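You operate a simulated robot arm through the tools that you are given. There is no shell and no other tool.

You run a simulated robot arm. Do the job below in one go: nothing can be reset, and whatever is moved stays where it is left.

TASK
Put things in order on the top of the wooden bench. At the end: the yellow lamp stands where the yellow plug stood; the red battery is on the brown box (marked "PLATES"); the black block from the top of the wooden bench stands on top of the white filter; the yellow plug from the top of the wooden bench stands where the black block stood; whatever was shut is shut again. Leave all else as you found it, and nothing knocked over.

The check looks at the end state, three seconds after you hand in, the way a careful person would. Anything else that was tipped, shoved, dropped, spilled or broken makes it a failure.

THE ROBOT
A 6-joint arm with a two-finger parallel gripper, fixed in place. Base frame: the origin is at the foot of the arm, x ahead of it, y to its left, z up; the work surface is at about z = 0. Readings come in mm, rad, newtons and seconds.
With the tool pointing down near the work surface it reaches from about 160 to 420 mm from the base axis. Its first joint turns from -1.152 to 1.152 rad. Payload 1.57 kg.
Tool frame: the origin (TCP) lies between the finger pads and is the grasp point; the fingertips stand 30 mm ahead of it; z points along the fingers, y is the line along which they close. The gripper opens to 80 mm. The fingers are 17 mm wide and 12 mm thick; the gripper's body (40 by 82 mm) begins 80 mm behind the TCP.
Orientation is that of the tool frame in the base frame, as a unit quaternion [w, x, y, z]. With the fingers straight down and closing along the base's y, the tool's x points along the base's -x, its y along +y and its z along -z.

THE INTERFACE
- The arm moves only by the tool apply_moves. Its argument "rows" is one flat list of numbers, 7 for each row, row after row: the shift along the base's x, y, z in units of 100 mm (1.0 is 100 mm), then the turn, a rotation vector about the base's x, y, z in units of 90 degrees (1.0 is 90 degrees), then the closure in counts, from 0 (fully open) to 255 (shut). In form: [x, y, z, rx, ry, rz, grip, x, y, z, rx, ry, rz, grip, ...]. A call has 1 to 20 rows; each row is the pose to reach, as a shift and turn from the pose commanded when the call began. A call with a number of a shift or a turn outside -1 to 1 is refused whole. A row lasts 0.2 s, in which the tool goes at most 50 mm and 0.15 rad; a call with a longer step from one row to the next is refused whole, and so is a gripper value outside its range. Where a pose cannot be reached the arm comes as near as it can. A force on the tool above 40 N (or 10 N above the force at the start of the call, whichever is more), or a blocked arm, ends the call early, and 0.2 s more pass. Each finger travels about 153 mm/s and halts on what it meets, pressing with about 37 N; the grip force reading is that of the motor and also rises with nothing between the fingers. The clock runs only during rows and for 0.2 s after the last one: add rows that repeat a pose to give the fingers time. The reply holds the time, the measured pose of the TCP, the force on the tool along the base axes, the opening and the grip force, in the units named above and with some noise, with the torque about the TCP (base axes, N m) and any sound that the robot's microphone picked up.
- Cameras (640 x 400 px; columns grow to the right, rows downward): "scene" is fixed at [58.3, -339.2, 415]; the picture's right is [0.72, -0.69, 0.00], its down [-0.45, -0.48, -0.75] and it looks along [0.52, 0.55, -0.66] (base axes); focal length 214 px, centre (320, 200). "wrist" rides on the gripper at [72, -7, -122] in the tool frame; the picture's right is [0.09, 1.00, 0.00], its down [-0.84, 0.08, -0.54] and it looks along [-0.54, 0.05, 0.84] (tool axes); focal length 238 px, centre (320, 200). There is no depth. A picture from a camera that has moved, and an enlarged one, comes with that camera's place and axes in the base frame and with its lens.
- camera(camera): a new picture of that camera. The clock stands still meanwhile.
- close_up(camera, box): a new picture of the part [left, top, right, bottom] of that camera's present view, enlarged. The clock stands still meanwhile.
- job_done(): hands the job in; it is judged then, once.

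Places have to be worked out from the pictures, the camera data and where the tool is seen. Open the gripper and draw the arm clear of the work before you hand the job in, unless the task says otherwise.

The tools are called after ">>>" as a command line: name --argument value ..., lists and objects as JSON in quotes. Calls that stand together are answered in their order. apply_moves: Moves the arm, as the interface text tells. Its arguments: {"type":"object","properties":{"rows":{"type":"array"}},"required":["rows"]} The other tools are called the same way: camera (camera) takes a picture; close_up (camera, box) takes an enlarged picture of a part of a camera's view; job_done () hands the job in.

At the start:

```text
time_s: 0.0
position: [228.1, 24.5, 256.8]
tool_rot: [0.0, 0.0, 1.0, 0.0]
wrist_force: [0.1, 0.3, -0.2]
torque: [0.02, 0.01, 0.02]
finger_gap: 80.3
grasp_force: 0.1
```

scene: 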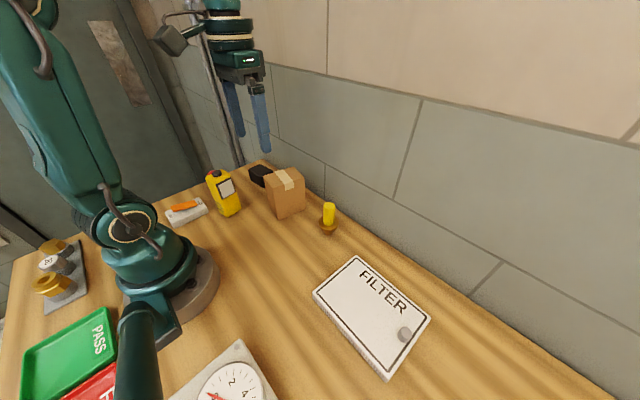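
wrist: 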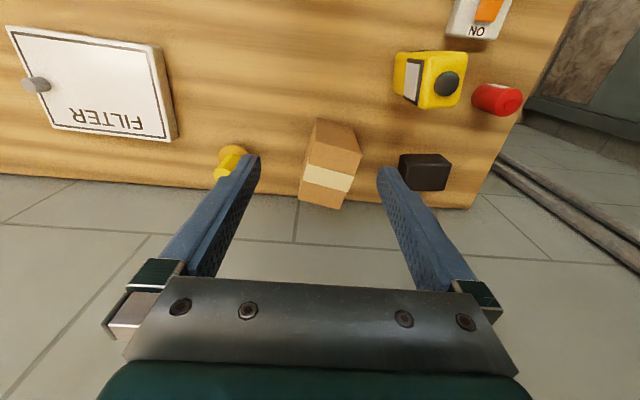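

I start by looking closely at the items on the bench from both cameras before moving anything.

>>> close_up --camera "scene" --box '[160, 140, 360, 265]'

>>> close_up --camera "scene" --box '[300, 240, 460, 390]'

>>> close_up --camera "wrist" --box '[280, 0, 600, 220]'

>>> close_up --camera "wrist" --box '[0, 0, 280, 200]'

>>> close_up --camera "scene" --box '[0, 220, 280, 400]'

```text
3.20 times, centred on (260, 202) of scene
camera zoom: at [58.3, -339.2, 415.0], right [0.72, -0.69, 0.0], down [-0.45, -0.48, -0.75], along [0.52, 0.55, -0.66], focal length 686 px, centre (512, 192)
```

zoom: 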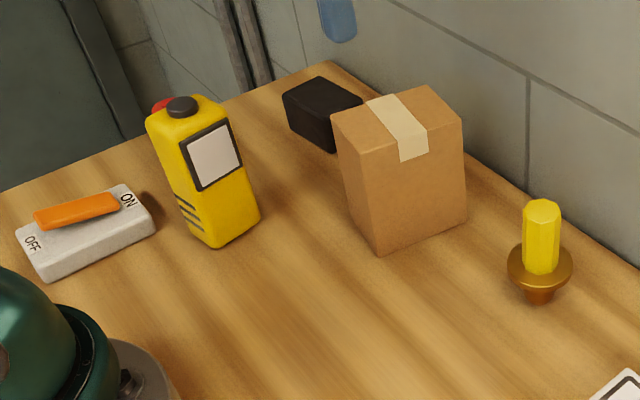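

```text
2.67 times, centred on (380, 315) of scene
camera zoom: at [58.3, -339.2, 415.0], right [0.72, -0.69, 0.0], down [-0.45, -0.48, -0.75], along [0.52, 0.55, -0.66], focal length 572 px, centre (160, -107)
```

zoom: 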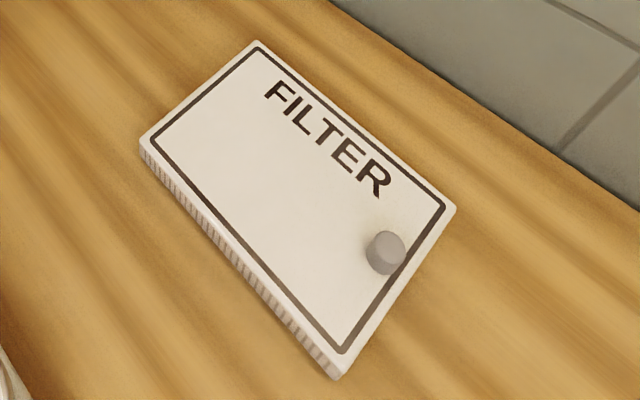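

```text
1.82 times, centred on (440, 110) of wrist
camera zoom: at [155.4, 17.2, 379.0], right [-0.09, 1.0, 0.0], down [0.84, 0.08, 0.54], along [0.54, 0.05, -0.84], focal length 433 px, centre (102, 364)
```

zoom: 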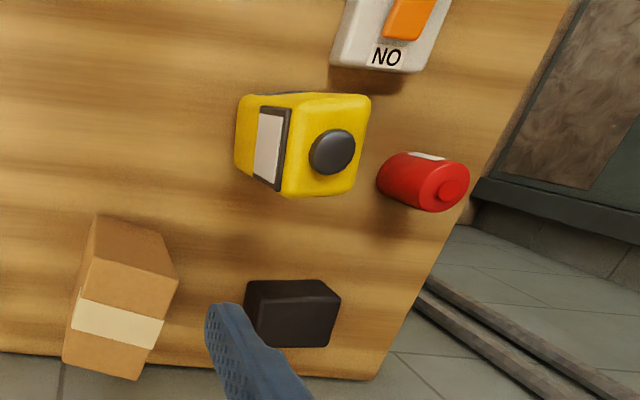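

```text
2.00 times, centred on (140, 100) of wrist
camera zoom: at [155.4, 17.2, 379.0], right [-0.09, 1.0, 0.0], down [0.84, 0.08, 0.54], along [0.54, 0.05, -0.84], focal length 477 px, centre (680, 400)
```

zoom: 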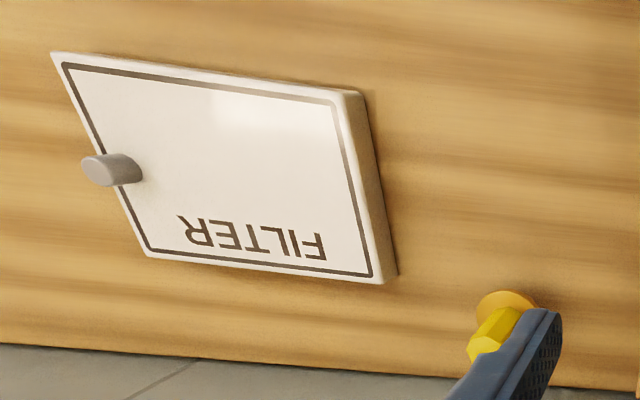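

```text
2.22 times, centred on (140, 310) of scene
camera zoom: at [58.3, -339.2, 415.0], right [0.72, -0.69, 0.0], down [-0.45, -0.48, -0.75], along [0.52, 0.55, -0.66], focal length 477 px, centre (720, -44)
```

zoom: 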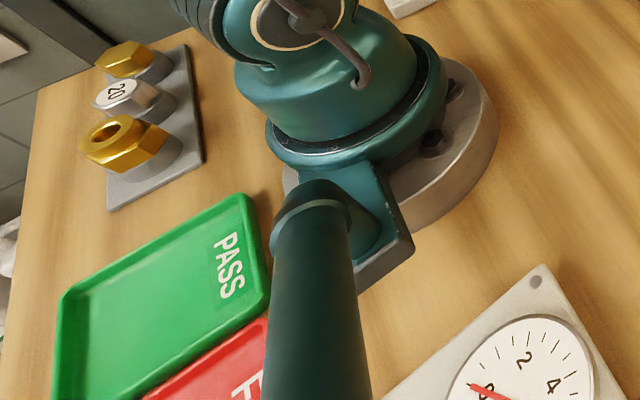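

The yellow hex piece on a brass flange sits near (313,-103). The yellow box with the panel is near (170,145), the red battery near (193,272) and the black block near (315,208). I'll raise the arm and shift it left for a better view of that side.

>>> apply_moves --rows '[0, 0.25, 0.2, 0, 0, 0, 0, 0, 0.5, 0.4, 0, 0, 0, 0, 0, 0.75, 0.5, 0, 0, 0, 0, 0, 1.0, 0.5, 0, 0, 0, 0, 0, 1.0, 0.5, 0, 0, 0, 0]'

```text
time_s: 1.2
position: [227.5, 125.0, 304.3]
tool_rot: [0.001, 0.0, 1.0, 0.0]
wrist_force: [0.0, 0.4, -0.3]
torque: [0.02, 0.0, 0.0]
finger_gap: 79.6
grasp_force: 0.1
```

The arm reached (228,125,304). I'll take both views from here.

>>> camera --camera "wrist"

>>> camera --camera "scene"

```text
taken
camera wrist: at [153.6, 118.0, 427.4], right [-0.09, 1.0, 0.0], down [0.84, 0.08, 0.54], along [0.54, 0.05, -0.84], focal length 238 px, centre (320, 200)
```

wrist: 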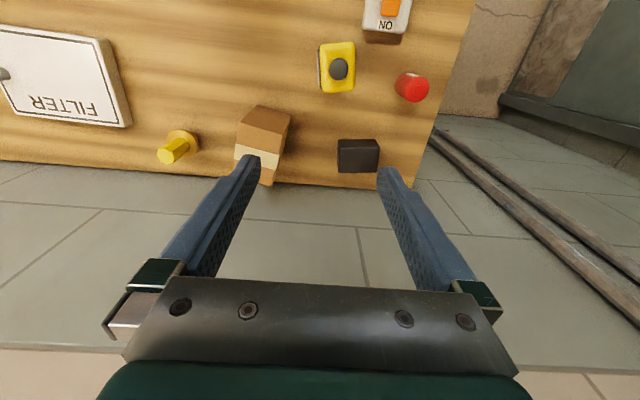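

```text
taken
```

scene: 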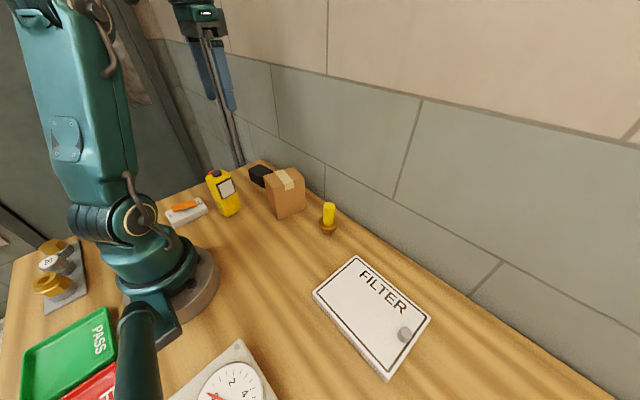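

Next I'll zoom in on the box, block, lamp candidate and plug candidate to read their shapes.

>>> close_up --camera "scene" --box '[240, 150, 350, 240]'

>>> close_up --camera "wrist" --box '[140, 80, 300, 200]'

>>> close_up --camera "wrist" --box '[290, 20, 450, 190]'

>>> close_up --camera "wrist" --box '[340, 0, 440, 60]'

```text
4.44 times, centred on (295, 195) of scene
camera zoom: at [58.3, -339.2, 415.0], right [0.72, -0.69, 0.0], down [-0.45, -0.48, -0.75], along [0.52, 0.55, -0.66], focal length 953 px, centre (431, 222)
```

zoom: 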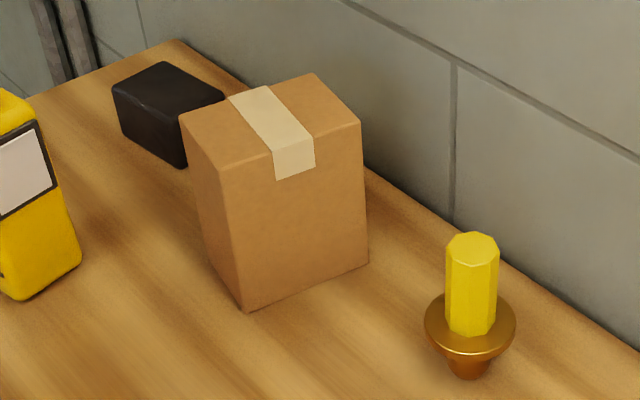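

```text
3.33 times, centred on (220, 140) of wrist
camera zoom: at [153.6, 118.0, 427.4], right [-0.09, 1.0, 0.0], down [0.84, 0.08, 0.54], along [0.54, 0.05, -0.84], focal length 794 px, centre (653, 400)
```

zoom: 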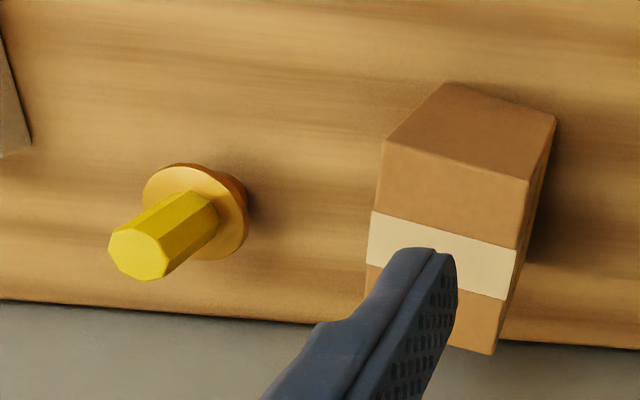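

```text
2.35 times, centred on (370, 105) of wrist
camera zoom: at [153.6, 118.0, 427.4], right [-0.09, 1.0, 0.0], down [0.84, 0.08, 0.54], along [0.54, 0.05, -0.84], focal length 561 px, centre (202, 424)
```

zoom: 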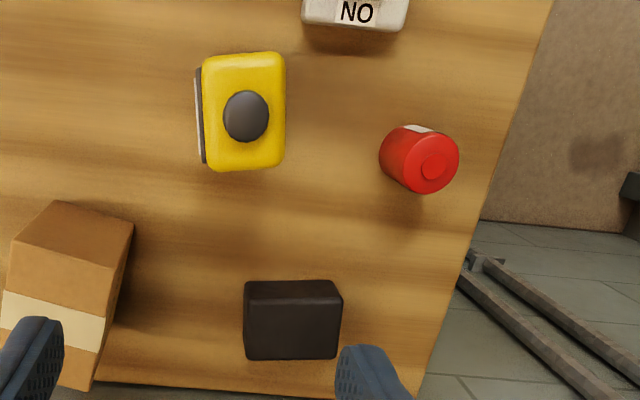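

```text
6.40 times, centred on (390, 30) of wrist
camera zoom: at [153.6, 118.0, 427.4], right [-0.09, 1.0, 0.0], down [0.84, 0.08, 0.54], along [0.54, 0.05, -0.84], focal length 1525 px, centre (-128, 1288)
```

zoom: 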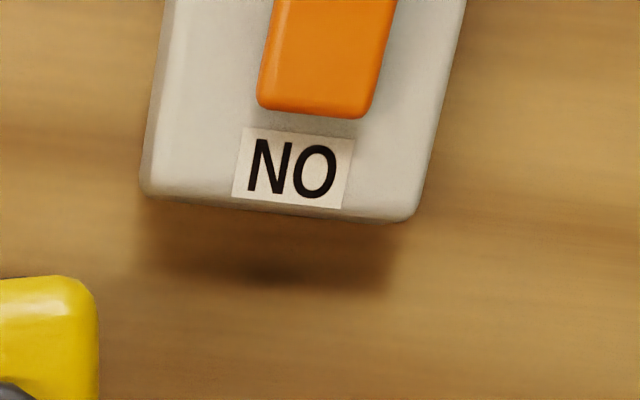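

The ON/OFF rocker stays untouched. I'll sweep the arm to the right at a safe height to see the filter, the gauge and the other side of the box and plug.

>>> apply_moves --rows '[0, -0.4, 0, 0, 0, 0, 0, 0, -0.8, 0, 0, 0, 0, 0, 0, -1.0, 0, 0, 0, 0, 0]'

>>> apply_moves --rows '[0, -0.4, 0, 0, 0, 0, 0, 0, -0.8, 0, 0, 0, 0, 0, 0, -1.0, 0, 0, 0, 0, 0]'

>>> apply_moves --rows '[0, -0.4, 0, 0, 0, 0, 0, 0, -0.8, 0, 0, 0, 0, 0, 0, -1.0, 0, 0, 0, 0, 0, 0, -1.0, 0, 0, 0, 0, 0]'

>>> camera --camera "wrist"

>>> camera --camera "scene"

```text
time_s: 2.0
position: [227.1, 21.2, 308.0]
tool_rot: [0.001, -0.001, 1.0, 0.0]
wrist_force: [0.1, 0.3, 0.5]
torque: [0.01, 0.01, 0.03]
finger_gap: 80.1
grasp_force: 0.1
```

```text
time_s: 2.8
position: [226.9, -77.7, 307.1]
tool_rot: [0.001, -0.001, 1.0, 0.0]
wrist_force: [-0.9, -0.5, -0.2]
torque: [0.0, 0.04, -0.02]
finger_gap: 79.9
grasp_force: 0.0
```

```text
time_s: 3.8
position: [222.4, -172.0, 292.2]
tool_rot: [0.001, 0.0, 1.0, -0.001]
wrist_force: [-1.0, 0.3, -0.3]
torque: [-0.04, -0.01, 0.01]
finger_gap: 80.2
grasp_force: 0.1
out of reach, approached as far as the arm can: row 2, 3, 4
```

```text
taken
camera wrist: at [150.2, -178.4, 415.1], right [-0.09, 1.0, 0.0], down [0.84, 0.08, 0.54], along [0.54, 0.05, -0.84], focal length 238 px, centre (320, 200)
```

wrist: 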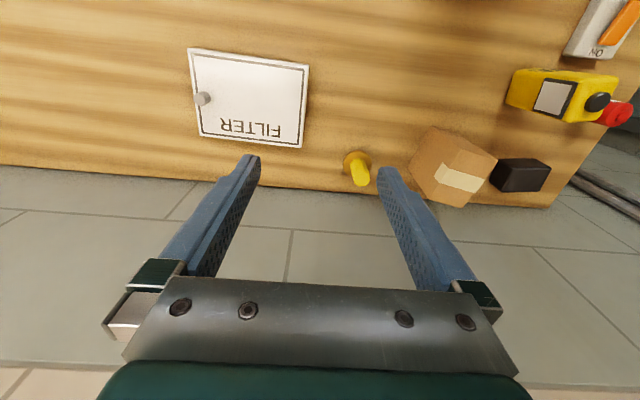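

```text
taken
```

scene: 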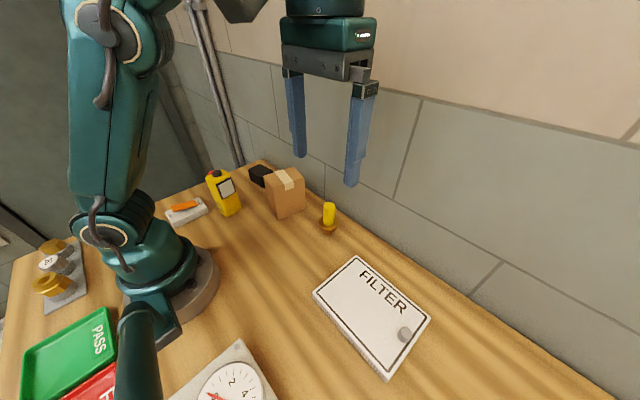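

Zooming into this view helps locate the filter, the plug and the box precisely.

>>> close_up --camera "wrist" --box '[170, 30, 330, 160]'

>>> close_up --camera "wrist" --box '[330, 110, 490, 220]'

>>> close_up --camera "wrist" --box '[460, 0, 640, 200]'

```text
3.08 times, centred on (250, 95) of wrist
camera zoom: at [150.2, -178.4, 415.1], right [-0.09, 1.0, 0.0], down [0.84, 0.08, 0.54], along [0.54, 0.05, -0.84], focal length 733 px, centre (535, 523)
```

zoom: 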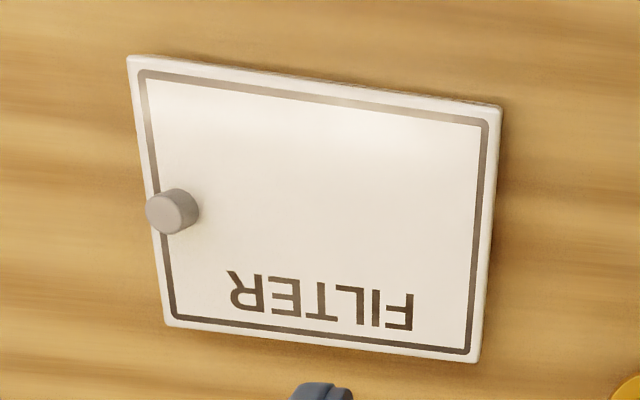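

```text
3.64 times, centred on (410, 165) of wrist
camera zoom: at [150.2, -178.4, 415.1], right [-0.09, 1.0, 0.0], down [0.84, 0.08, 0.54], along [0.54, 0.05, -0.84], focal length 867 px, centre (-7, 327)
```

zoom: 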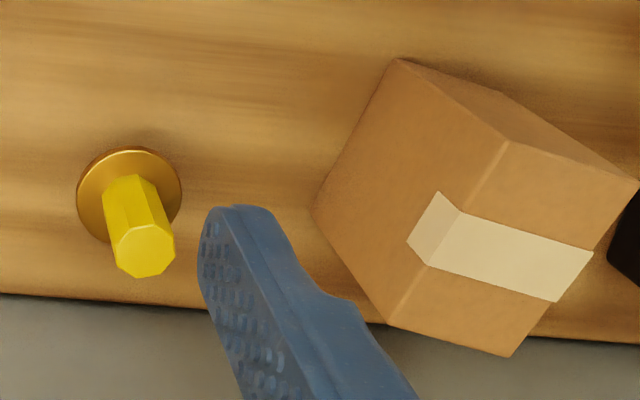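

```text
2.00 times, centred on (550, 100) of wrist
camera zoom: at [150.2, -178.4, 415.1], right [-0.09, 1.0, 0.0], down [0.84, 0.08, 0.54], along [0.54, 0.05, -0.84], focal length 477 px, centre (-140, 400)
```

zoom: 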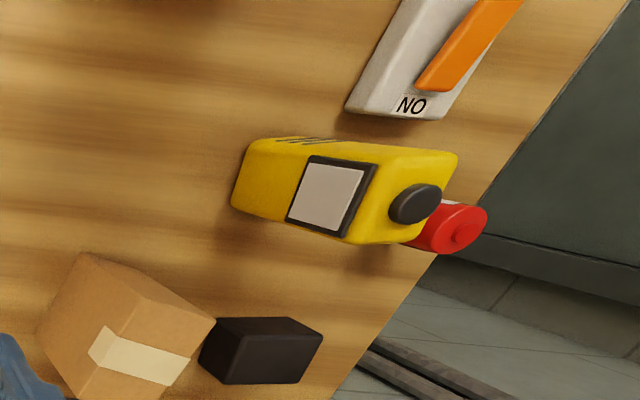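

The filter spans about x 170–297, y −197 to −365 with its top at z≈20. The box is about 81×58×104 mm centred near (294,44), and the plug is at about (318,−96). Next I'll go back left, turn the wrist, and look at the box's far faces from the +y side.

>>> apply_moves --rows '[0, 0.4, 0, 0, 0, 0, 0, 0, 0.8, 0, 0, 0, 0, 0, 0, 1.0, 0, 0, 0, 0, 0]'

>>> apply_moves --rows '[0, 0.4, 0, 0, 0, 0, 0, 0, 0.8, 0, 0, 0, 0, 0, 0, 1.0, 0, 0, 0, 0, 0]'

>>> apply_moves --rows '[0, 0.4, 0, 0, 0, 0, 0, 0, 0.8, 0, 0, 0, 0, 0, 0, 1.0, 0, 0, 0, 0, 0]'

>>> apply_moves --rows '[0.05, 0.05, -0.05, 0, 0, -0.09, 0, 0.1, 0.1, -0.1, 0, 0, -0.18, 0, 0.15, 0.15, -0.15, 0, 0, -0.27, 0, 0.2, 0.2, -0.2, 0, 0, -0.36, 0, 0.25, 0.25, -0.25, 0, 0, -0.45, 0, 0.3, 0.3, -0.3, 0, 0, -0.54, 0, 0.35, 0.35, -0.35, 0, 0, -0.63, 0, 0.4, 0.4, -0.4, 0, 0, -0.72, 0, 0.45, 0.45, -0.45, 0, 0, -0.81, 0, 0.5, 0.5, -0.5, 0, 0, -0.9, 0, 0.5, 0.5, -0.5, 0, 0, -0.98, 0]'

>>> camera --camera "wrist"

>>> camera --camera "scene"

```text
time_s: 4.6
position: [220.7, -70.6, 292.7]
tool_rot: [0.0, 0.0, 1.0, 0.001]
wrist_force: [-0.6, 0.8, 0.1]
torque: [0.01, -0.02, 0.0]
finger_gap: 80.1
grasp_force: 0.0
```

```text
time_s: 5.4
position: [221.6, 27.3, 293.5]
tool_rot: [0.0, 0.0, 1.0, 0.001]
wrist_force: [0.2, 0.2, 0.9]
torque: [0.0, -0.02, 0.02]
finger_gap: 80.0
grasp_force: 0.0
```

```text
time_s: 6.2
position: [220.7, 128.4, 292.7]
tool_rot: [0.0, 0.0, 1.0, 0.0]
wrist_force: [0.2, 0.0, -0.1]
torque: [0.0, -0.01, 0.03]
finger_gap: 80.3
grasp_force: 0.0
```

```text
time_s: 8.6
position: [271.9, 177.8, 242.9]
tool_rot: [0.001, 0.696, 0.718, 0.0]
wrist_force: [0.0, -0.1, -0.6]
torque: [0.02, 0.02, 0.04]
finger_gap: 80.1
grasp_force: 0.0
```

```text
taken
camera wrist: at [262.7, 251.0, 365.3], right [0.99, 0.12, 0.0], down [0.1, -0.83, 0.54], along [0.07, -0.54, -0.84], focal length 238 px, centre (320, 200)
```

wrist: 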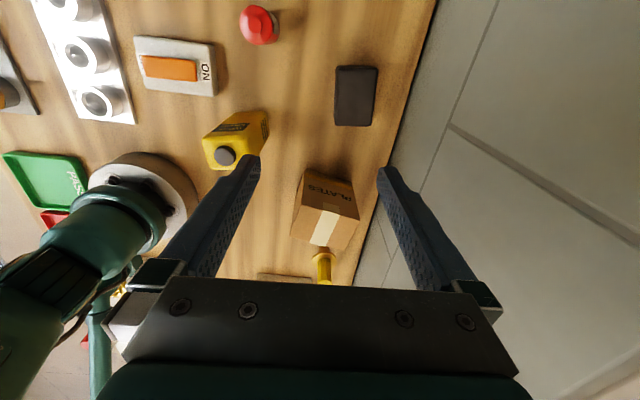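

```text
taken
```

scene: 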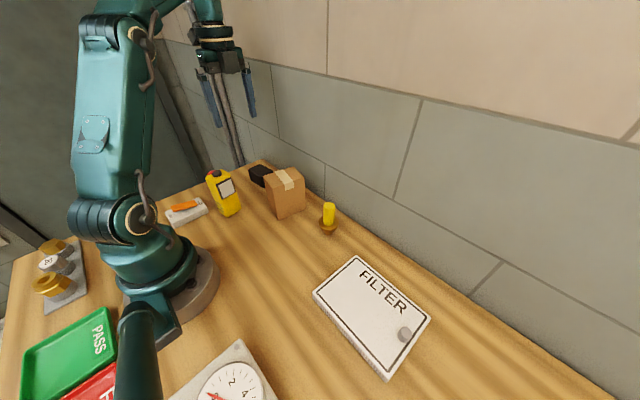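

The PLATES mark is on the box's +y face, so it is the right box. I'll zoom in on this view for details.

>>> close_up --camera "wrist" --box '[190, 0, 390, 140]'

>>> close_up --camera "wrist" --box '[0, 0, 230, 150]'

>>> close_up --camera "wrist" --box '[180, 90, 400, 290]'

```text
2.86 times, centred on (290, 70) of wrist
camera zoom: at [262.7, 251.0, 365.3], right [0.99, 0.12, 0.0], down [0.1, -0.83, 0.54], along [0.07, -0.54, -0.84], focal length 681 px, centre (406, 571)
```

zoom: 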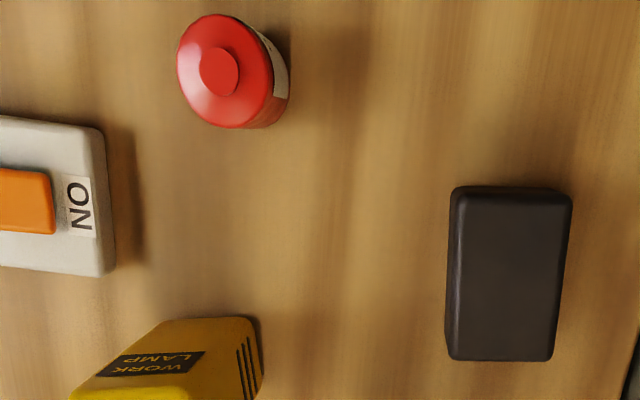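

```text
2.67 times, centred on (115, 75) of wrist
camera zoom: at [262.7, 251.0, 365.3], right [0.99, 0.12, 0.0], down [0.1, -0.83, 0.54], along [0.07, -0.54, -0.84], focal length 636 px, centre (867, 533)
```

zoom: 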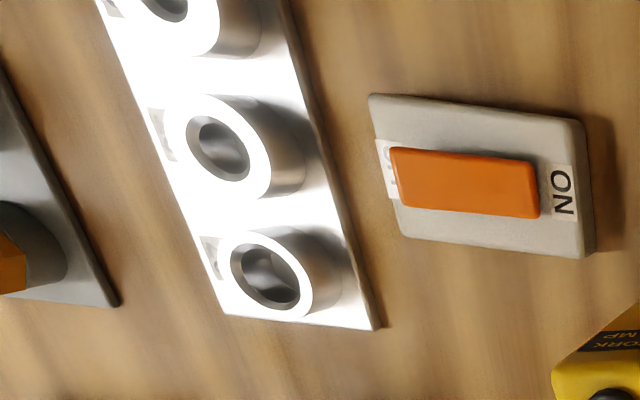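

```text
2.00 times, centred on (290, 190) of wrist
camera zoom: at [262.7, 251.0, 365.3], right [0.99, 0.12, 0.0], down [0.1, -0.83, 0.54], along [0.07, -0.54, -0.84], focal length 477 px, centre (380, 220)
```

zoom: 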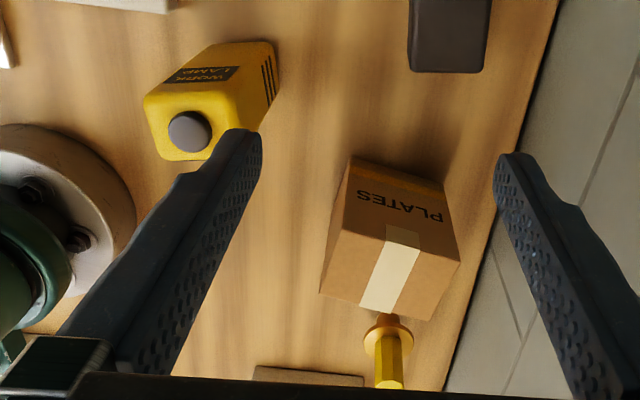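

The yellow box is labelled "WORK LAMP", so the lamp is identified and the hex piece on the brass flange is the plug. The block centre comes out near (315.5,200.5), about 67×46 mm with roughly 6.5° yaw. I'll zoom in on the scene view to get its height and the heights of the lamp and battery.

>>> close_up --camera "scene" --box '[240, 150, 300, 195]'

>>> close_up --camera "scene" --box '[195, 160, 255, 225]'

>>> close_up --camera "scene" --box '[305, 190, 355, 245]'

```text
8.89 times, centred on (270, 172) of scene
camera zoom: at [58.3, -339.2, 415.0], right [0.72, -0.69, 0.0], down [-0.45, -0.48, -0.75], along [0.52, 0.55, -0.66], focal length 1906 px, centre (764, 444)
```

zoom: 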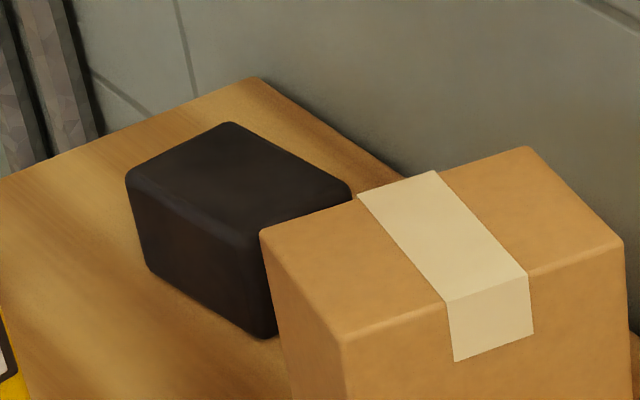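

```text
6.15 times, centred on (225, 192) of scene
camera zoom: at [58.3, -339.2, 415.0], right [0.72, -0.69, 0.0], down [-0.45, -0.48, -0.75], along [0.52, 0.55, -0.66], focal length 1320 px, centre (905, 246)
```

zoom: 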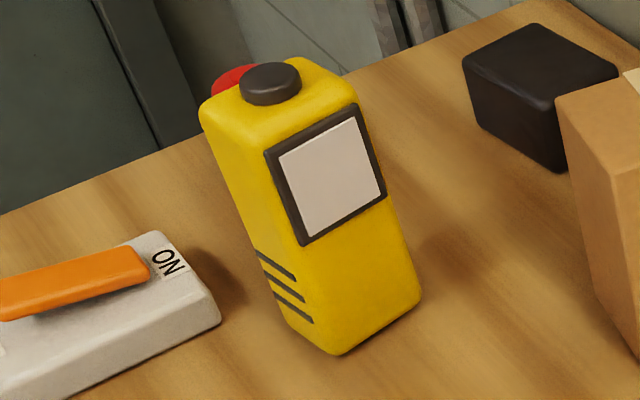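

```text
7.27 times, centred on (330, 218) of scene
camera zoom: at [58.3, -339.2, 415.0], right [0.72, -0.69, 0.0], down [-0.45, -0.48, -0.75], along [0.52, 0.55, -0.66], focal length 1560 px, centre (247, 73)
```

zoom: 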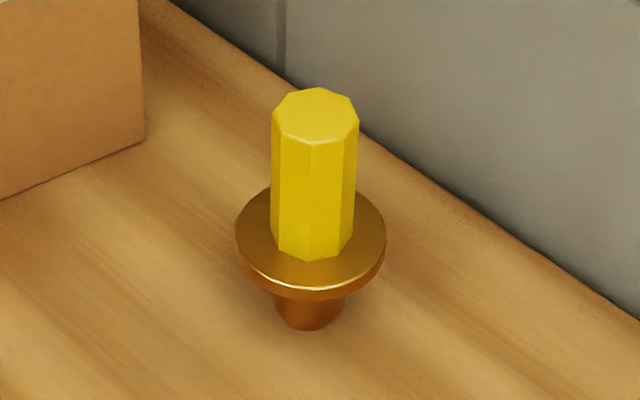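

The block is about 40 mm tall at (316.5,201.5). The plug axis is at about (312.5,−101.5), with its flange near z≈40 and its top near z≈92. The lamp stands at about (175,143), and its knob top is near z≈128. I'll move above the block with the fingers closing across its 46 mm side and check the alignment.

>>> apply_moves --rows '[0.15, 0.08, -0.3, 0, 0, 0.02, 0, 0.3, 0.16, -0.6, 0, 0, 0.04, 0, 0.45, 0.235, -0.93, 0, 0, 0.052, 0, 0.45, 0.235, -0.93, 0, 0, 0.052, 0]'

>>> camera --camera "wrist"

>>> camera --camera "scene"

```text
time_s: 9.6
position: [317.7, 199.8, 149.5]
tool_rot: [0.0, 0.665, 0.747, 0.0]
wrist_force: [0.2, 0.6, 0.1]
torque: [0.0, 0.0, 0.02]
finger_gap: 79.8
grasp_force: 0.1
```

```text
taken
camera wrist: at [302.4, 271.7, 272.6], right [0.98, 0.21, 0.0], down [0.17, -0.82, 0.54], along [0.11, -0.53, -0.84], focal length 238 px, centre (320, 200)
```

wrist: 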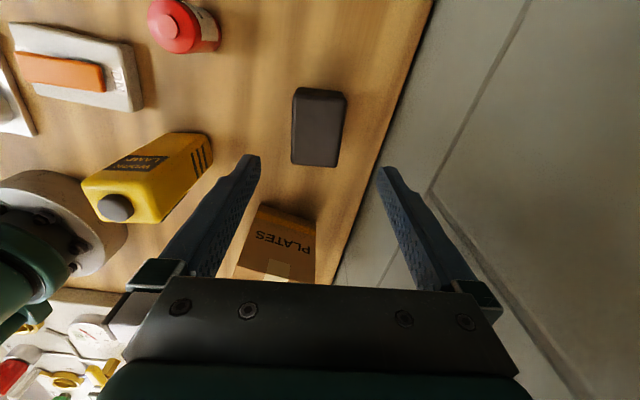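

```text
taken
```

scene: 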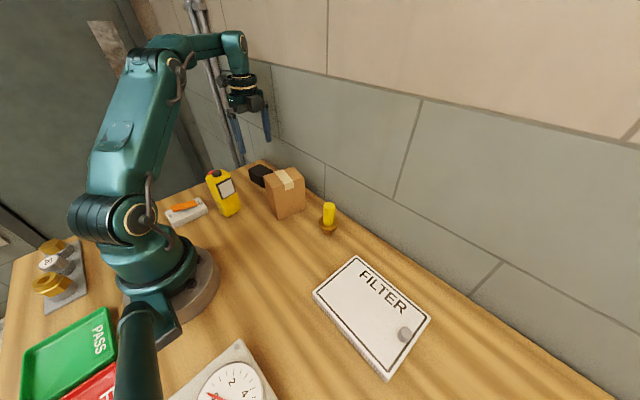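

>>> close_up --camera "wrist" --box '[270, 70, 370, 180]'

```text
3.64 times, centred on (320, 125) of wrist
camera zoom: at [302.4, 271.7, 272.6], right [0.98, 0.21, 0.0], down [0.17, -0.82, 0.54], along [0.11, -0.53, -0.84], focal length 867 px, centre (320, 473)
```

zoom: 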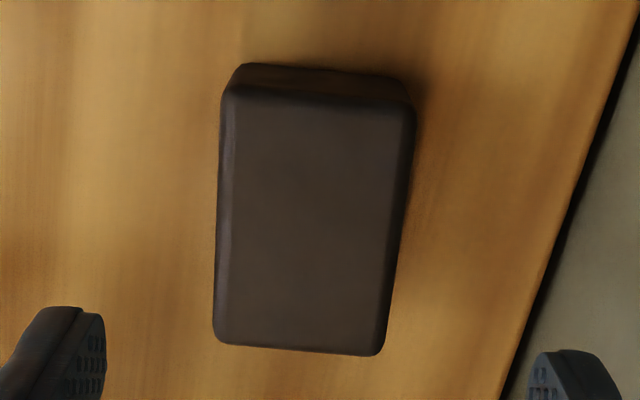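

The block is aligned with the gripper and sits 3.6 mm to the tool's −y side. I'll shift over that much and descend around it.

>>> apply_moves --rows '[-0.036, -0.004, 0, 0, 0, 0, 0, -0.036, -0.004, -0.4, 0, 0, 0, 0, -0.036, -0.004, -0.75, 0, 0, 0, 0, -0.036, -0.004, -0.95, 0, 0, 0, 0, -0.036, -0.004, -1.0, 0, 0, 0, 0]'

>>> apply_moves --rows '[0, 0, -0.06, 0, 0, 0, 0, 0, 0, -0.12, 0, 0, 0, 0, 0, 0, -0.12, 0, 0, 0, 0]'

>>> camera --camera "wrist"

```text
time_s: 10.8
position: [311.8, 200.8, 49.1]
tool_rot: [0.0, 0.666, 0.746, 0.0]
wrist_force: [-0.4, 0.9, -0.2]
torque: [0.06, -0.01, -0.01]
finger_gap: 79.9
grasp_force: 0.1
```

```text
time_s: 11.6
position: [312.4, 200.7, 36.8]
tool_rot: [0.0, 0.666, 0.746, 0.0]
wrist_force: [-0.2, -0.7, 0.7]
torque: [0.05, 0.02, 0.01]
finger_gap: 79.8
grasp_force: 0.1
```

```text
taken
camera wrist: at [297.0, 272.4, 160.0], right [0.98, 0.2, 0.0], down [0.17, -0.82, 0.54], along [0.11, -0.53, -0.84], focal length 238 px, centre (320, 200)
```

wrist: 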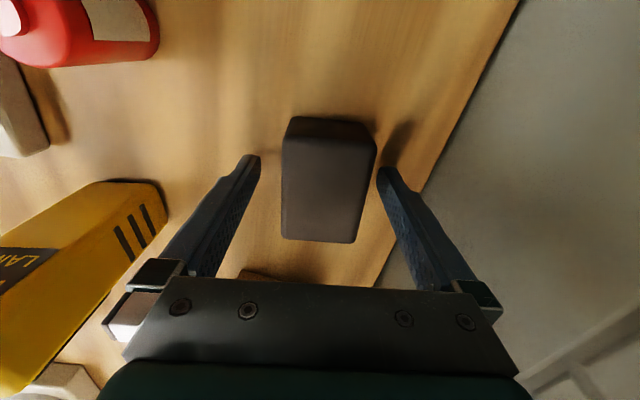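

The block is centred between the fingers within about 1 mm, so I'll close the gripper on it.

>>> apply_moves --rows '[0, 0, 0, 0, 0, 0, 100, 0, 0, 0, 0, 0, 0, 180, 0, 0, 0, 0, 0, 0, 180, 0, 0, 0, 0, 0, 0, 180]'

```text
time_s: 12.6
position: [312.6, 201.5, 36.6]
tool_rot: [-0.001, 0.666, 0.746, 0.0]
wrist_force: [1.5, 0.2, 0.8]
torque: [0.04, -0.07, -0.01]
finger_gap: 49.4
grasp_force: 36.8
```

The grip holds at 49 mm with about 37 N. I'll lift straight up and check the hold.

>>> apply_moves --rows '[0, 0, 0.1, 0, 0, 0, 180, 0, 0, 0.3, 0, 0, 0, 180, 0, 0, 0.6, 0, 0, 0, 180, 0, 0, 1.0, 0, 0, 0, 180]'

>>> apply_moves --rows '[-0.1, -0.1, 0.25, 0, 0, 0, 180, -0.2, -0.4, 0.5, 0, 0, 0, 180, -0.4, -0.7, 0.5, 0, 0, 0, 180, -0.5, -1.0, 0.5, 0, 0, 0, 180, -0.5, -1.0, 0.5, 0, 0, 0, 180]'

>>> camera --camera "scene"

>>> camera --camera "wrist"

```text
time_s: 13.6
position: [311.5, 200.0, 138.4]
tool_rot: [0.0, 0.666, 0.746, 0.001]
wrist_force: [0.2, 0.1, -1.7]
torque: [-0.02, 0.01, 0.01]
finger_gap: 49.9
grasp_force: 36.8
```

```text
time_s: 14.8
position: [261.3, 100.0, 187.1]
tool_rot: [0.001, 0.665, 0.747, 0.0]
wrist_force: [0.4, 0.2, -1.9]
torque: [0.0, 0.01, 0.01]
finger_gap: 49.5
grasp_force: 37.2
```

```text
taken
```

scene: 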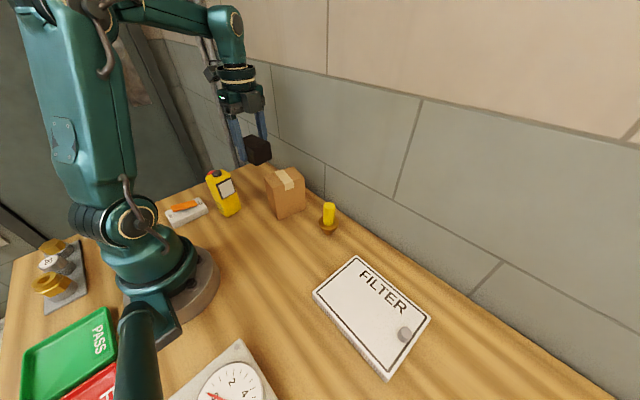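

```text
taken
camera wrist: at [246.5, 171.8, 309.1], right [0.98, 0.21, 0.0], down [0.17, -0.82, 0.54], along [0.11, -0.53, -0.84], focal length 238 px, centre (320, 200)
```

wrist: 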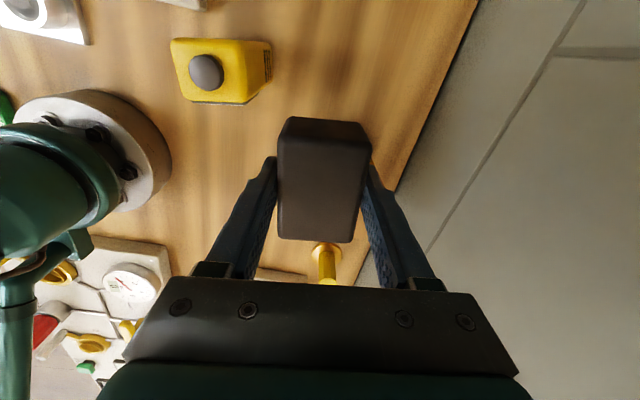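

The block is held securely. I'll carry it at z≈187 over to the filter, clear of the box and the plug.

>>> apply_moves --rows '[0, -0.4, 0, 0, 0, 0, 180, 0, -0.8, 0, 0, 0, 0, 180, 0, -1.0, 0, 0, 0, 0, 180]'

>>> apply_moves --rows '[0, -0.4, 0, 0, 0, 0, 180, 0, -0.8, 0, 0, 0, 0, 180, 0, -1.0, 0, 0, 0, 0, 180]'

>>> apply_moves --rows '[-0.05, -0.4, 0, 0, 0, 0, 180, -0.1, -0.8, 0, 0, 0, 0, 180, -0.15, -1.0, -0.1, 0, 0, 0, 180, -0.15, -1.0, -0.2, 0, 0, 0, 180]'

>>> camera --camera "scene"

```text
time_s: 15.6
position: [262.7, 0.6, 186.3]
tool_rot: [-0.001, 0.665, 0.747, 0.0]
wrist_force: [-0.5, -0.5, -1.8]
torque: [-0.01, 0.04, -0.03]
finger_gap: 49.7
grasp_force: 37.4
```

```text
time_s: 16.4
position: [263.0, -99.0, 187.1]
tool_rot: [0.0, 0.665, 0.747, 0.0]
wrist_force: [-0.1, 0.7, -1.8]
torque: [0.02, -0.02, -0.01]
finger_gap: 49.5
grasp_force: 37.0
```

```text
time_s: 17.4
position: [247.1, -197.4, 166.6]
tool_rot: [-0.001, 0.666, 0.746, 0.0]
wrist_force: [-0.1, -0.4, -1.0]
torque: [-0.01, 0.01, 0.0]
finger_gap: 49.7
grasp_force: 37.8
```

```text
taken
```

scene: 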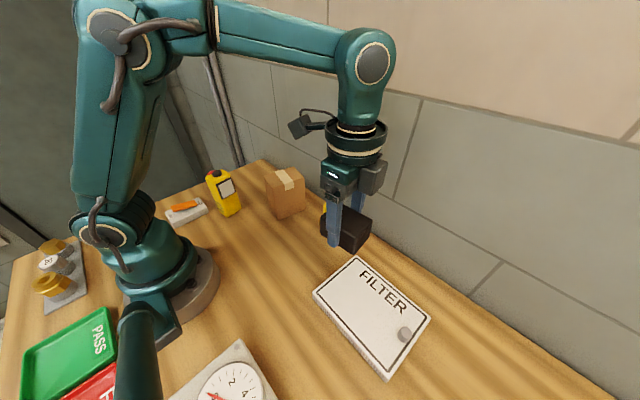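

Next I'll go over the filter's free area, toward (240,−262) and well clear of the knob, and down to about z=80.

>>> apply_moves --rows '[-0.03, -0.3, 0, 0, 0, 0, 180, -0.07, -0.65, 0, 0, 0, 0, 180, -0.07, -0.65, -0.4, 0, 0, 0, 180, -0.07, -0.65, -0.8, 0, 0, 0, 180, -0.07, -0.65, -0.85, 0, 0, 0, 180, -0.07, -0.65, -0.85, 0, 0, 0, 180]'

>>> camera --camera "scene"

>>> camera --camera "wrist"

```text
time_s: 18.8
position: [240.7, -265.7, 82.1]
tool_rot: [0.0, 0.666, 0.746, 0.001]
wrist_force: [0.3, -0.8, -1.5]
torque: [0.02, 0.01, 0.0]
finger_gap: 49.5
grasp_force: 37.1
```

```text
taken
```

scene: 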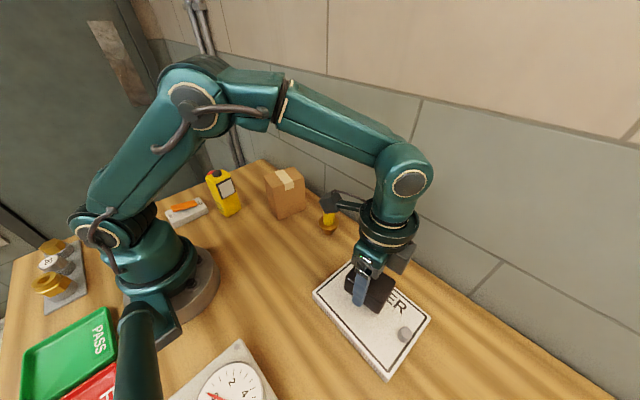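

```text
taken
camera wrist: at [225.7, -193.8, 204.4], right [0.98, 0.2, 0.0], down [0.17, -0.82, 0.54], along [0.11, -0.53, -0.84], focal length 238 px, centre (320, 200)
```

wrist: 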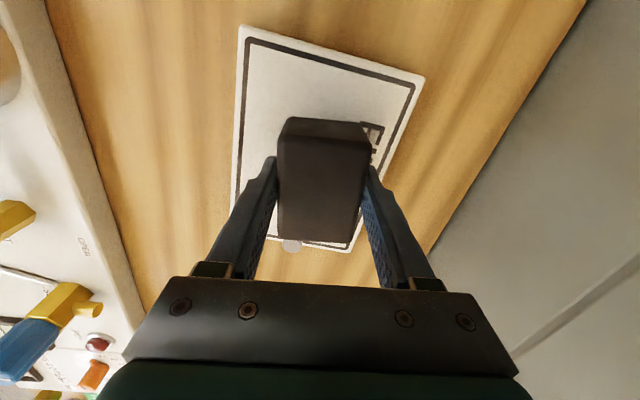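

The block hovers above the filter's middle. I'll descend in small steps and watch the force.

>>> apply_moves --rows '[0, 0, -0.08, 0, 0, 0, 180, 0, 0, -0.16, 0, 0, 0, 180, 0, 0, -0.2, 0, 0, 0, 180, 0, 0, -0.2, 0, 0, 0, 180]'

>>> close_up --camera "scene" --box '[310, 240, 440, 340]'

```text
time_s: 19.8
position: [241.6, -264.3, 63.2]
tool_rot: [0.001, 0.666, 0.746, -0.001]
wrist_force: [-2.8, 2.2, 11.6]
torque: [0.25, 0.1, -0.05]
finger_gap: 49.6
grasp_force: 37.0
```

```text
4.00 times, centred on (375, 290) of scene
camera zoom: at [58.2, -339.2, 415.1], right [0.72, -0.69, 0.0], down [-0.45, -0.48, -0.75], along [0.52, 0.55, -0.66], focal length 858 px, centre (100, -160)
```

zoom: 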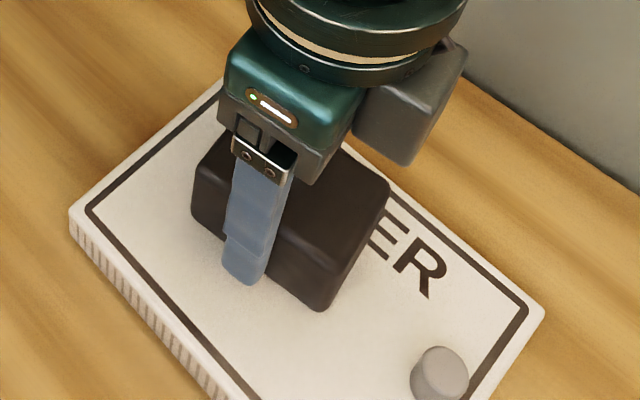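

Contact is made at TCP z≈63 with about 12 N. I'll ease up 1 mm to relieve the press and read the force.

>>> apply_moves --rows '[0, 0, 0.008, 0, 0, 0, 180, 0, 0, 0.008, 0, 0, 0, 180]'

```text
time_s: 20.4
position: [241.5, -264.0, 64.0]
tool_rot: [0.0, 0.666, 0.746, 0.0]
wrist_force: [-3.1, 0.5, 8.5]
torque: [0.02, 0.01, 0.03]
finger_gap: 49.6
grasp_force: 36.3
```

>>> apply_moves --rows '[0, 0, 0.012, 0, 0, 0, 180, 0, 0, 0.012, 0, 0, 0, 180]'

```text
time_s: 21.0
position: [241.7, -264.4, 64.0]
tool_rot: [-0.001, 0.666, 0.746, 0.0]
wrist_force: [0.0, 0.2, -1.4]
torque: [-0.04, 0.02, 0.01]
finger_gap: 49.5
grasp_force: 37.1
```

The block is now just clear by under 1 mm. I'll lower 0.7 mm, open the fingers gently and rise.

>>> apply_moves --rows '[0, 0, -0.007, 0, 0, 0, 180, 0, 0, -0.007, 0, 0, 0, 85, 0, 0, -0.007, 0, 0, 0, 50, 0, 0, -0.007, 0, 0, 0, 30, 0, 0, -0.007, 0, 0, 0, 30]'

>>> close_up --camera "scene" --box '[310, 240, 440, 340]'

```text
time_s: 22.2
position: [242.0, -263.5, 63.7]
tool_rot: [0.0, 0.666, 0.746, 0.0]
wrist_force: [0.5, -0.4, 0.2]
torque: [0.01, -0.05, -0.03]
finger_gap: 70.5
grasp_force: 0.3
```

```text
4.00 times, centred on (375, 290) of scene
camera zoom: at [58.3, -339.2, 415.0], right [0.72, -0.69, 0.0], down [-0.45, -0.48, -0.75], along [0.52, 0.55, -0.66], focal length 858 px, centre (100, -160)
```

zoom: 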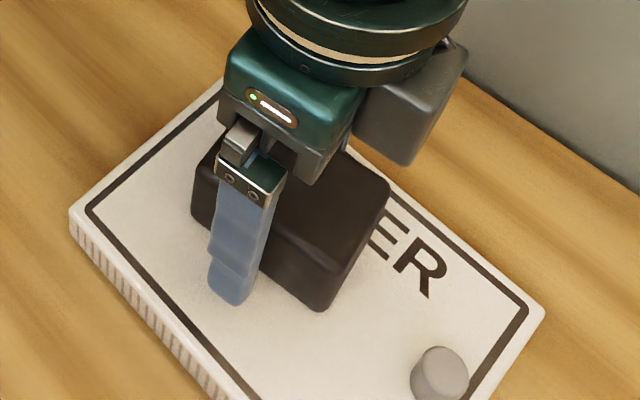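

The fingers are open and the block rests on the filter. I'll rise straight up and check that it stays put.

>>> apply_moves --rows '[0, 0, 0.2, 0, 0, 0, 30, 0, 0, 0.5, 0, 0, 0, 30, 0, 0, 0.9, 0, 0, 0, 30, 0, 0, 1.0, 0, 0, 0, 30]'

>>> camera --camera "scene"

>>> camera --camera "wrist"

```text
time_s: 23.2
position: [240.1, -265.2, 165.1]
tool_rot: [0.001, 0.665, 0.747, 0.0]
wrist_force: [0.0, 0.0, 0.4]
torque: [0.04, -0.02, -0.02]
finger_gap: 70.6
grasp_force: 0.1
```

```text
taken
```

scene: 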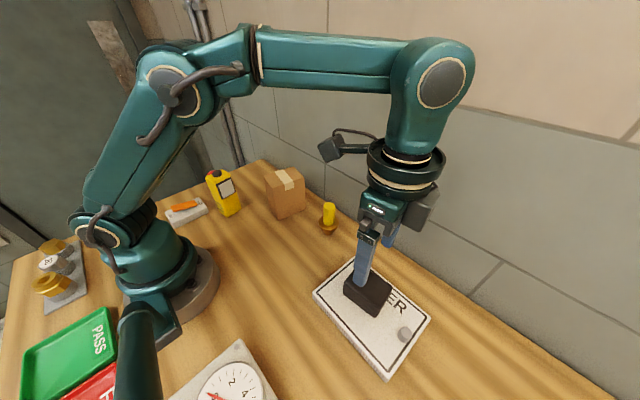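

```text
taken
camera wrist: at [224.9, -192.6, 287.3], right [0.98, 0.2, 0.0], down [0.17, -0.82, 0.54], along [0.11, -0.53, -0.84], focal length 238 px, centre (320, 200)
```

wrist: 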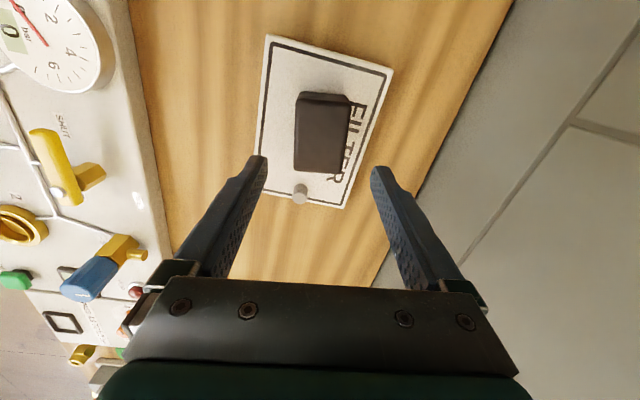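

The block stands on the filter. Next is the plug: I'll move above it with the gripper open and verify the alignment.

>>> apply_moves --rows '[0.1, 0.35, 0, 0, 0, 0, 0, 0.25, 0.7, 0, 0, 0, 0, 0, 0.4, 1.0, 0, 0, 0, 0, 0]'

>>> apply_moves --rows '[0.16, 0.32, 0, 0, 0, 0, 0, 0.33, 0.63, -0.1, 0, 0, 0, 0, 0.33, 0.63, -0.15, 0, 0, 0, 0, 0.33, 0.63, -0.15, 0, 0, 0, 0]'

>>> camera --camera "wrist"

>>> close_up --camera "scene" --box '[300, 130, 380, 250]'

```text
time_s: 24.0
position: [280.7, -164.1, 163.1]
tool_rot: [0.0, 0.666, 0.746, 0.0]
wrist_force: [0.0, 0.2, 0.2]
torque: [0.05, 0.01, 0.04]
finger_gap: 80.0
grasp_force: 0.0
```

```text
time_s: 25.0
position: [313.7, -101.1, 148.2]
tool_rot: [0.0, 0.667, 0.745, 0.0]
wrist_force: [-0.3, 0.1, 0.4]
torque: [-0.03, 0.0, 0.03]
finger_gap: 79.9
grasp_force: 0.0
```

```text
taken
camera wrist: at [298.3, -29.7, 271.4], right [0.98, 0.2, 0.0], down [0.17, -0.82, 0.54], along [0.11, -0.53, -0.84], focal length 238 px, centre (320, 200)
```

wrist: 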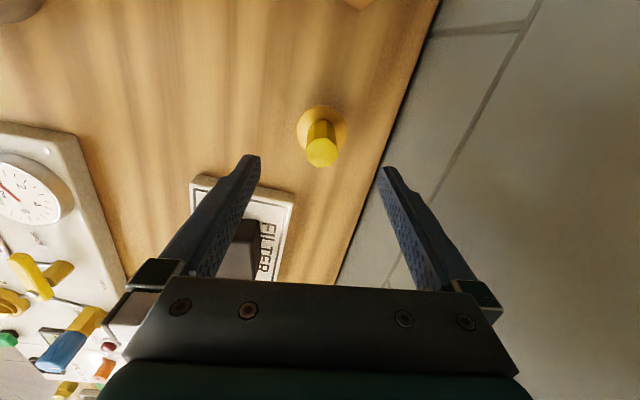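

```text
3.33 times, centred on (340, 190) of scene
camera zoom: at [58.3, -339.2, 415.0], right [0.72, -0.69, 0.0], down [-0.45, -0.48, -0.75], along [0.52, 0.55, -0.66], focal length 715 px, centre (253, 233)
```

zoom: 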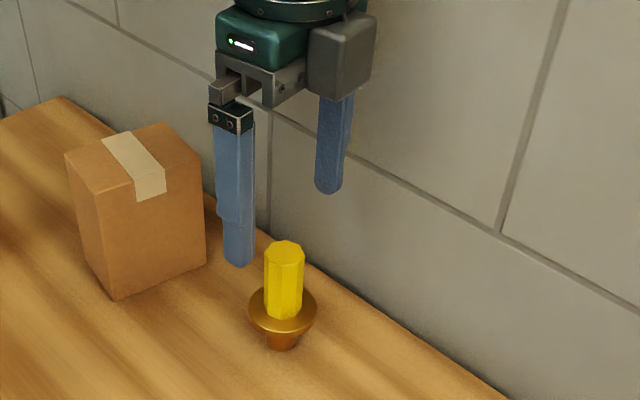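

>>> close_up --camera "wrist" --box '[280, 90, 370, 180]'

```text
4.44 times, centred on (325, 135) of wrist
camera zoom: at [298.3, -29.7, 271.4], right [0.98, 0.2, 0.0], down [0.17, -0.82, 0.54], along [0.11, -0.53, -0.84], focal length 1059 px, centre (298, 489)
```

zoom: 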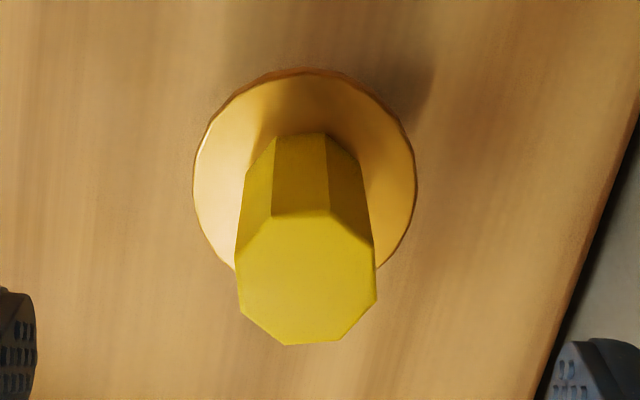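

The plug is nearly centred, about 3 mm toward the tool's +x, and its flats line up with the fingers. I'll shift slightly and descend so the tips stay above the flange.

>>> apply_moves --rows '[0.001, 0.03, -0.1, 0, 0, 0, 0, 0.001, 0.03, -0.4, 0, 0, 0, 0, 0.001, 0.03, -0.6, 0, 0, 0, 0, 0.001, 0.03, -0.69, 0, 0, 0, 0, 0.001, 0.03, -0.69, 0, 0, 0, 0]'

>>> camera --camera "wrist"

>>> close_up --camera "scene" --box '[290, 150, 370, 250]'

```text
time_s: 26.2
position: [312.9, -98.9, 77.9]
tool_rot: [0.0, 0.666, 0.746, 0.0]
wrist_force: [-0.2, -0.2, -0.3]
torque: [0.01, 0.0, 0.01]
finger_gap: 80.1
grasp_force: 0.2
```

```text
taken
camera wrist: at [297.5, -27.2, 201.9], right [0.98, 0.2, 0.0], down [0.17, -0.82, 0.54], along [0.11, -0.53, -0.84], focal length 238 px, centre (320, 200)
```

wrist: 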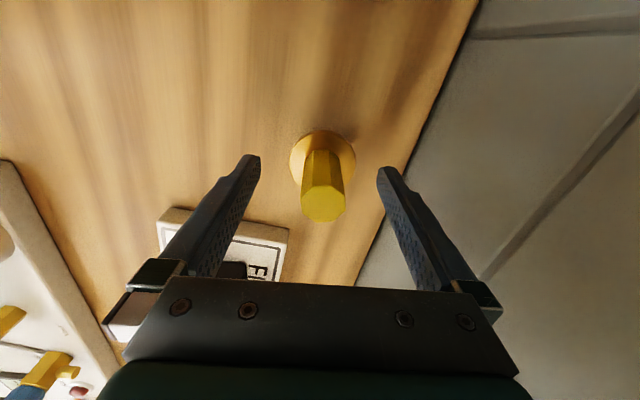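

```text
4.00 times, centred on (330, 200) of scene
camera zoom: at [58.3, -339.2, 415.0], right [0.72, -0.69, 0.0], down [-0.45, -0.48, -0.75], along [0.52, 0.55, -0.66], focal length 858 px, centre (280, 200)
```

zoom: 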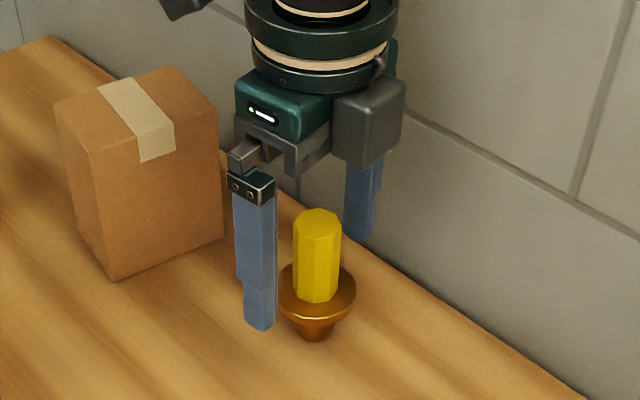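

The fingertips sit above the flange on both sides of the column. I'll close gradually.

>>> apply_moves --rows '[0, 0, 0, 0, 0, 0, 100, 0, 0, 0, 0, 0, 0, 150, 0, 0, 0, 0, 0, 0, 168, 0, 0, 0, 0, 0, 0, 185, 0, 0, 0, 0, 0, 0, 230, 0, 0, 0, 0, 0, 0, 230, 0, 0, 0, 0, 0, 0, 230]'

>>> close_up --camera "wrist" --box '[260, 110, 380, 240]'

```text
time_s: 27.8
position: [313.7, -98.5, 79.3]
tool_rot: [0.0, 0.666, 0.746, 0.0]
wrist_force: [-0.2, 0.5, 0.5]
torque: [0.01, 0.02, -0.03]
finger_gap: 26.1
grasp_force: 36.7
```

```text
3.08 times, centred on (320, 175) of wrist
camera zoom: at [297.5, -27.2, 202.0], right [0.98, 0.2, 0.0], down [0.17, -0.82, 0.54], along [0.11, -0.53, -0.84], focal length 733 px, centre (320, 277)
```

zoom: 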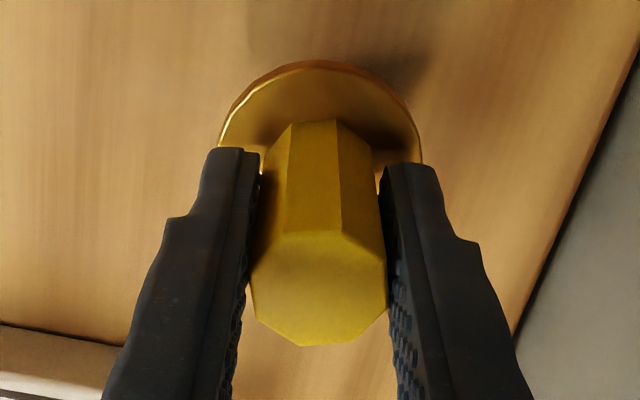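

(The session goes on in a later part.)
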